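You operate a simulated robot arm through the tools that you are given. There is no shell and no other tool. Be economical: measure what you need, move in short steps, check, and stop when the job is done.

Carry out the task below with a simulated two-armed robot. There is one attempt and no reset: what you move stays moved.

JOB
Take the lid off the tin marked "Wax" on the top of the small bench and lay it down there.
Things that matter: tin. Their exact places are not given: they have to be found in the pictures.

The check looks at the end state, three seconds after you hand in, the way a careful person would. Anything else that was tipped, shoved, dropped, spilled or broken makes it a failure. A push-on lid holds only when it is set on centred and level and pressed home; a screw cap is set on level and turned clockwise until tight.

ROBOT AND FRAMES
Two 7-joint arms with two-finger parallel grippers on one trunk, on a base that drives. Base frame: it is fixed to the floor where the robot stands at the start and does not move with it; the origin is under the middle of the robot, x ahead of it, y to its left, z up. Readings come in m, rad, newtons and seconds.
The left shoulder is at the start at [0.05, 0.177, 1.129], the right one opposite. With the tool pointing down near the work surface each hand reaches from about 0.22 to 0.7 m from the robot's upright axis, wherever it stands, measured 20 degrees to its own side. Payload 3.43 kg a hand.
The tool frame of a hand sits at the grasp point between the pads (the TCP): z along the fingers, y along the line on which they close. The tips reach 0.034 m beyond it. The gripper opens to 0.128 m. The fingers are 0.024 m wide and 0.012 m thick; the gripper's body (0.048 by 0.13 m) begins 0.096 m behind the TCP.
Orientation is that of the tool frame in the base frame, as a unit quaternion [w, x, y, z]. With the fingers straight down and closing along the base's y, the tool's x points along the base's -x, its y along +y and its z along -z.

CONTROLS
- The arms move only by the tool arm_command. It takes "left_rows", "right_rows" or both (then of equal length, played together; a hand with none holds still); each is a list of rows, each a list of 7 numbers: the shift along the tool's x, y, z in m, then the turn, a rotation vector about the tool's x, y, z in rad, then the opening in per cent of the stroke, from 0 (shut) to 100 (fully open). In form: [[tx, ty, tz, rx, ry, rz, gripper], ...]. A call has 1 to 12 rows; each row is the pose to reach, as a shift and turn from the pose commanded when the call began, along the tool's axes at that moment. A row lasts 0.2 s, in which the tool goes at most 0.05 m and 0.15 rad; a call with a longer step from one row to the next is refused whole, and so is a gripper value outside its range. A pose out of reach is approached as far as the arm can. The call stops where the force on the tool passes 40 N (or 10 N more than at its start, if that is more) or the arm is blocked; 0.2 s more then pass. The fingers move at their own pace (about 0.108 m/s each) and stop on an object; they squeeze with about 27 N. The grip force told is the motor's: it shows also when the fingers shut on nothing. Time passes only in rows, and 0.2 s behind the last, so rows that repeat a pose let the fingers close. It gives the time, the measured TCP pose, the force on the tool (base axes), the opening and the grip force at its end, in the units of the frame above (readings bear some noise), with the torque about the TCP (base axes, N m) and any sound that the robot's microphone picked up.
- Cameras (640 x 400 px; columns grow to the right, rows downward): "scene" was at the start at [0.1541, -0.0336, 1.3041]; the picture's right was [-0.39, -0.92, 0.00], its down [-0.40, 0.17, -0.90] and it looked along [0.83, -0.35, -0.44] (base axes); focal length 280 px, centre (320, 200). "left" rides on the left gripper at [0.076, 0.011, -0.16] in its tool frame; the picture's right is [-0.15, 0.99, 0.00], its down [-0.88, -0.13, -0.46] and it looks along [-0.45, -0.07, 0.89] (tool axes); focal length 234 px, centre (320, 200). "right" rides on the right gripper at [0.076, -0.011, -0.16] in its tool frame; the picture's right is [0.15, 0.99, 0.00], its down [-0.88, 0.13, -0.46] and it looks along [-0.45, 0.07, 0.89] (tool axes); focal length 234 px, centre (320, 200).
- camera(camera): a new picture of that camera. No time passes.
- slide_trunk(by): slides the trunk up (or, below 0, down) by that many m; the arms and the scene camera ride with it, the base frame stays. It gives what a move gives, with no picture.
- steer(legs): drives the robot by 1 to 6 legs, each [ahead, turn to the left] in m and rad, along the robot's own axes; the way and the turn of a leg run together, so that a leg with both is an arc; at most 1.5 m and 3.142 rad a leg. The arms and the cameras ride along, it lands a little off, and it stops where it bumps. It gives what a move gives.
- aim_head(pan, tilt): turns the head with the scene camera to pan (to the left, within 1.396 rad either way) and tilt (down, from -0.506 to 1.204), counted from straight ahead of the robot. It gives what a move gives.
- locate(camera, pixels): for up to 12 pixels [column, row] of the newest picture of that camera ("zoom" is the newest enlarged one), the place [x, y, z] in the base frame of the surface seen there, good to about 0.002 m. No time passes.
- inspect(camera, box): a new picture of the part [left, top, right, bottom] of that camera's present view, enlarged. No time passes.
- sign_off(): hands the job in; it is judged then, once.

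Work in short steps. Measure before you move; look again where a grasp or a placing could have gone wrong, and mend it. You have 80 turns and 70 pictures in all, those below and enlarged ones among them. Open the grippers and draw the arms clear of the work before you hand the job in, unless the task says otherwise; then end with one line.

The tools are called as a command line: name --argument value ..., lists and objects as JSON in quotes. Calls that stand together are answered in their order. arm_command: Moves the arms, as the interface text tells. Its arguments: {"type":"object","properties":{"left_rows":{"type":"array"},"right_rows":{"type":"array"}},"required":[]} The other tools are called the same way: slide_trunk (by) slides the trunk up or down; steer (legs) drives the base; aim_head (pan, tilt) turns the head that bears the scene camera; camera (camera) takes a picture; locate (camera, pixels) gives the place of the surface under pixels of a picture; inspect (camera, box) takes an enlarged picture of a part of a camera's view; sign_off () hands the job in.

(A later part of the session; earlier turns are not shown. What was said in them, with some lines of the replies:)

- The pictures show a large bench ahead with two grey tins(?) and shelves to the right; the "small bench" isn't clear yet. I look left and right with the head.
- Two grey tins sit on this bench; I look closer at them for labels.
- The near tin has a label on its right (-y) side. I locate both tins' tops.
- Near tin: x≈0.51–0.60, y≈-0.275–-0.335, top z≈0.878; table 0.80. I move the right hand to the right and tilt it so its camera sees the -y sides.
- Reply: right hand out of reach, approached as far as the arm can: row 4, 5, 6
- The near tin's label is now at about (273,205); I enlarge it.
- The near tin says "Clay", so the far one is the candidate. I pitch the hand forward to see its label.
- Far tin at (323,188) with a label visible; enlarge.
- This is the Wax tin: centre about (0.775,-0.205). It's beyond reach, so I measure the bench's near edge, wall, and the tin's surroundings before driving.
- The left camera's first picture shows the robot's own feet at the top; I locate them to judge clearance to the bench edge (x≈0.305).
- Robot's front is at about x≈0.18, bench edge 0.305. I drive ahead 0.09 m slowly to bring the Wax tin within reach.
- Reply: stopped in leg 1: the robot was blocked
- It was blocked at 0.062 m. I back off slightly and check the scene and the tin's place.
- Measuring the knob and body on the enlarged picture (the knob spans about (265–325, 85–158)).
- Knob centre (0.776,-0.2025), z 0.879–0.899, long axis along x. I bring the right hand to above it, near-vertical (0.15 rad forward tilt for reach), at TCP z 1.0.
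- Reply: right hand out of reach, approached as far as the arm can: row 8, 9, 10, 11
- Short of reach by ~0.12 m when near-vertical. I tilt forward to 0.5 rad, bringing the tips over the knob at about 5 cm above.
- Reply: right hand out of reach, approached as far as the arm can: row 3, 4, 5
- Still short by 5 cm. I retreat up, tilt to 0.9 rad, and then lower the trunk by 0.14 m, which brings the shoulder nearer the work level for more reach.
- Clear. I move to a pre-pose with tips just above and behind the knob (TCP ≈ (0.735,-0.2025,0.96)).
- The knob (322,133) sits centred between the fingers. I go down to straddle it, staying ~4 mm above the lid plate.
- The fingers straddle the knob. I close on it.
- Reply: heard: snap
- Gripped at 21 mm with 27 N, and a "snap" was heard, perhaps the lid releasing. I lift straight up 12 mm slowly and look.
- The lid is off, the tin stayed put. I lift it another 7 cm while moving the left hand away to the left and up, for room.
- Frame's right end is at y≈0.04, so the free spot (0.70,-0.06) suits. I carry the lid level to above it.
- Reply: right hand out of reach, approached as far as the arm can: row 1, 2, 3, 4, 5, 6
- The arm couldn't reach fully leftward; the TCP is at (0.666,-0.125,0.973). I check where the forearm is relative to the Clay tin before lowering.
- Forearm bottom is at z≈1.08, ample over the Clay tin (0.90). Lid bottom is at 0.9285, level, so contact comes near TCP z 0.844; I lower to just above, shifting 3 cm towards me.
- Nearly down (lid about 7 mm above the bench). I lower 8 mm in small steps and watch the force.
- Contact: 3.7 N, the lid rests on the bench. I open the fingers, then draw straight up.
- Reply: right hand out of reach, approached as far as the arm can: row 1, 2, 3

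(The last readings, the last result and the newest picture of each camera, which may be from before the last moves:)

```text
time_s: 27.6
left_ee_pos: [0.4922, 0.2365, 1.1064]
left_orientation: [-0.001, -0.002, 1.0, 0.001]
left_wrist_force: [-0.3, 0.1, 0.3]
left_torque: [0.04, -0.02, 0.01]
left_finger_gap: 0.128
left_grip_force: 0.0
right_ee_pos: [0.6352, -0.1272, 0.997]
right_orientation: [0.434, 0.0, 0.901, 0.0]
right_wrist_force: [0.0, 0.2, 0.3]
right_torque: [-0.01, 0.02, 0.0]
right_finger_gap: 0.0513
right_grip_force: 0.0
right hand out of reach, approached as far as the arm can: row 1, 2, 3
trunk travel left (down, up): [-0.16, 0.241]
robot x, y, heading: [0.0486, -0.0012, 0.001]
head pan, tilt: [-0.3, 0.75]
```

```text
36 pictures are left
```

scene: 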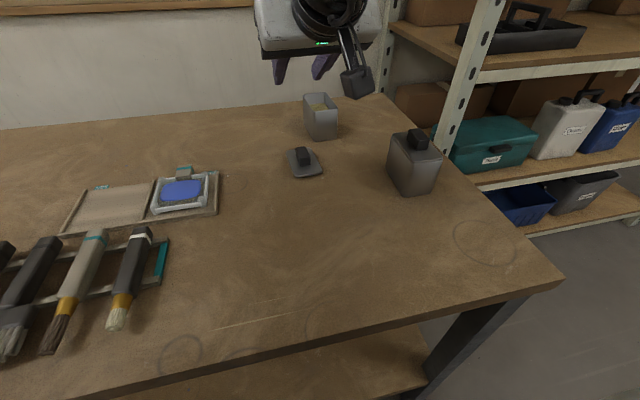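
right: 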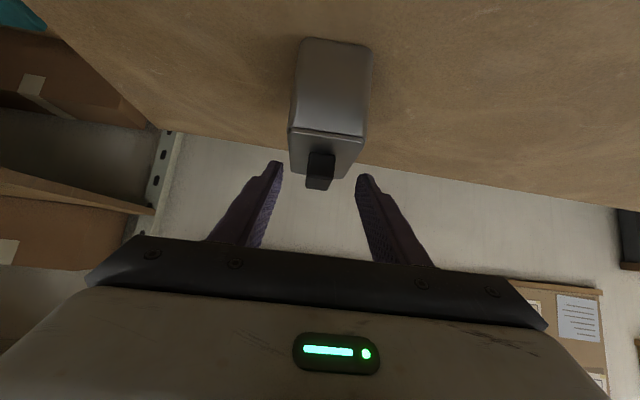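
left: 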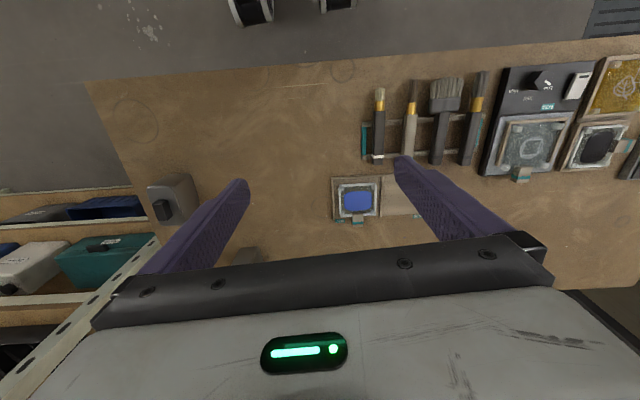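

The lid lies flat on the bench at (305,162), the tin stands undisturbed. I draw the right hand back clear over the bench and up, opening it, then check.

slide_trunk --by 0.14

arm_command --right_rows '[[0.02, -0.01, -0.03, 0, 0, 0, 100], [0.04, -0.02, -0.06, 0, 0, 0, 100], [0.06, -0.03, -0.09, 0, 0, 0, 100], [0.06, -0.03, -0.09, 0, 0, 0, 100]]'

camera --camera "scene"

inspect --camera "scene" --box '[250, 110, 430, 270]'

```text
time_s: 29.2
left_ee_pos: [0.4934, 0.2365, 1.247]
left_orientation: [-0.002, -0.002, 1.0, 0.0]
left_wrist_force: [-0.1, -0.2, 0.0]
left_torque: [-0.01, 0.01, -0.01]
left_finger_gap: 0.1281
left_grip_force: 0.0
right_ee_pos: [0.6364, -0.1282, 1.1369]
right_orientation: [0.433, 0.0, 0.901, -0.001]
right_wrist_force: [-0.6, 0.4, 0.3]
right_torque: [-0.03, -0.05, 0.03]
right_finger_gap: 0.0514
right_grip_force: 0.0
trunk travel left (down, up): [-0.3, 0.101]
robot x, y, heading: [0.0539, -0.0003, -0.003]
head pan, tilt: [-0.3, 0.75]
```

```text
time_s: 30.2
left_ee_pos: [0.4946, 0.2366, 1.2451]
left_orientation: [-0.002, -0.002, 1.0, 0.0]
left_wrist_force: [-0.8, -0.2, 1.1]
left_torque: [-0.04, 0.05, 0.01]
left_finger_gap: 0.128
left_grip_force: 0.0
right_ee_pos: [0.5281, -0.1569, 1.1452]
right_orientation: [0.433, -0.001, 0.901, 0.001]
right_wrist_force: [-0.5, 0.4, 0.8]
right_torque: [0.02, -0.01, 0.0]
right_finger_gap: 0.1282
right_grip_force: 0.0
trunk travel left (down, up): [-0.3, 0.101]
robot x, y, heading: [0.0547, 0.0012, -0.001]
head pan, tilt: [-0.3, 0.75]
```

```text
35 pictures are left
```

scene: 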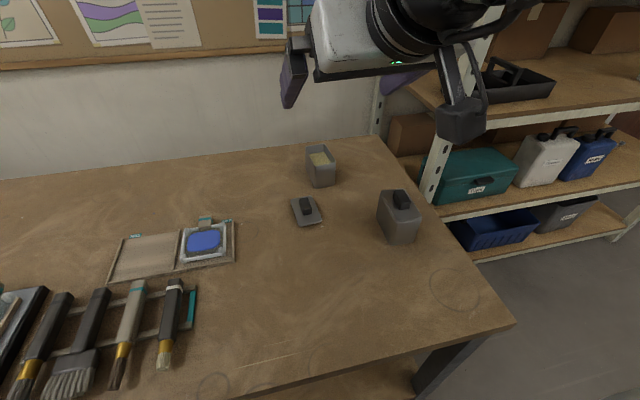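

```text
2.50 times, centred on (340, 190) of scene
```

zoom: 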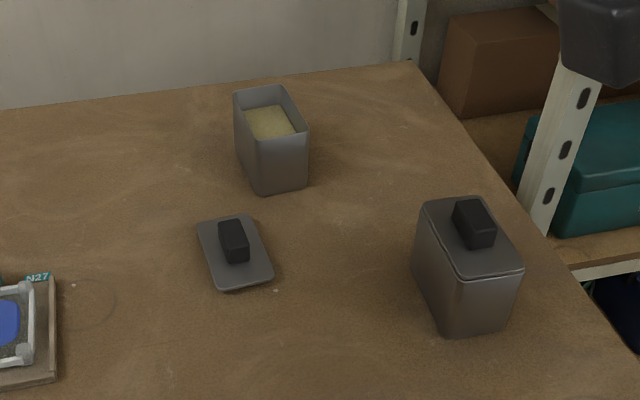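

The lid lies flat on the bench, the Wax tin stands open where it was, the Clay tin is untouched, and both hands are open and clear. I hand in.

sign_off

```text
The job is handed in.
```

The lid is off the "Wax" tin and lying flat on the bench beside it; the tin is upright and nothing else on the bench moved.
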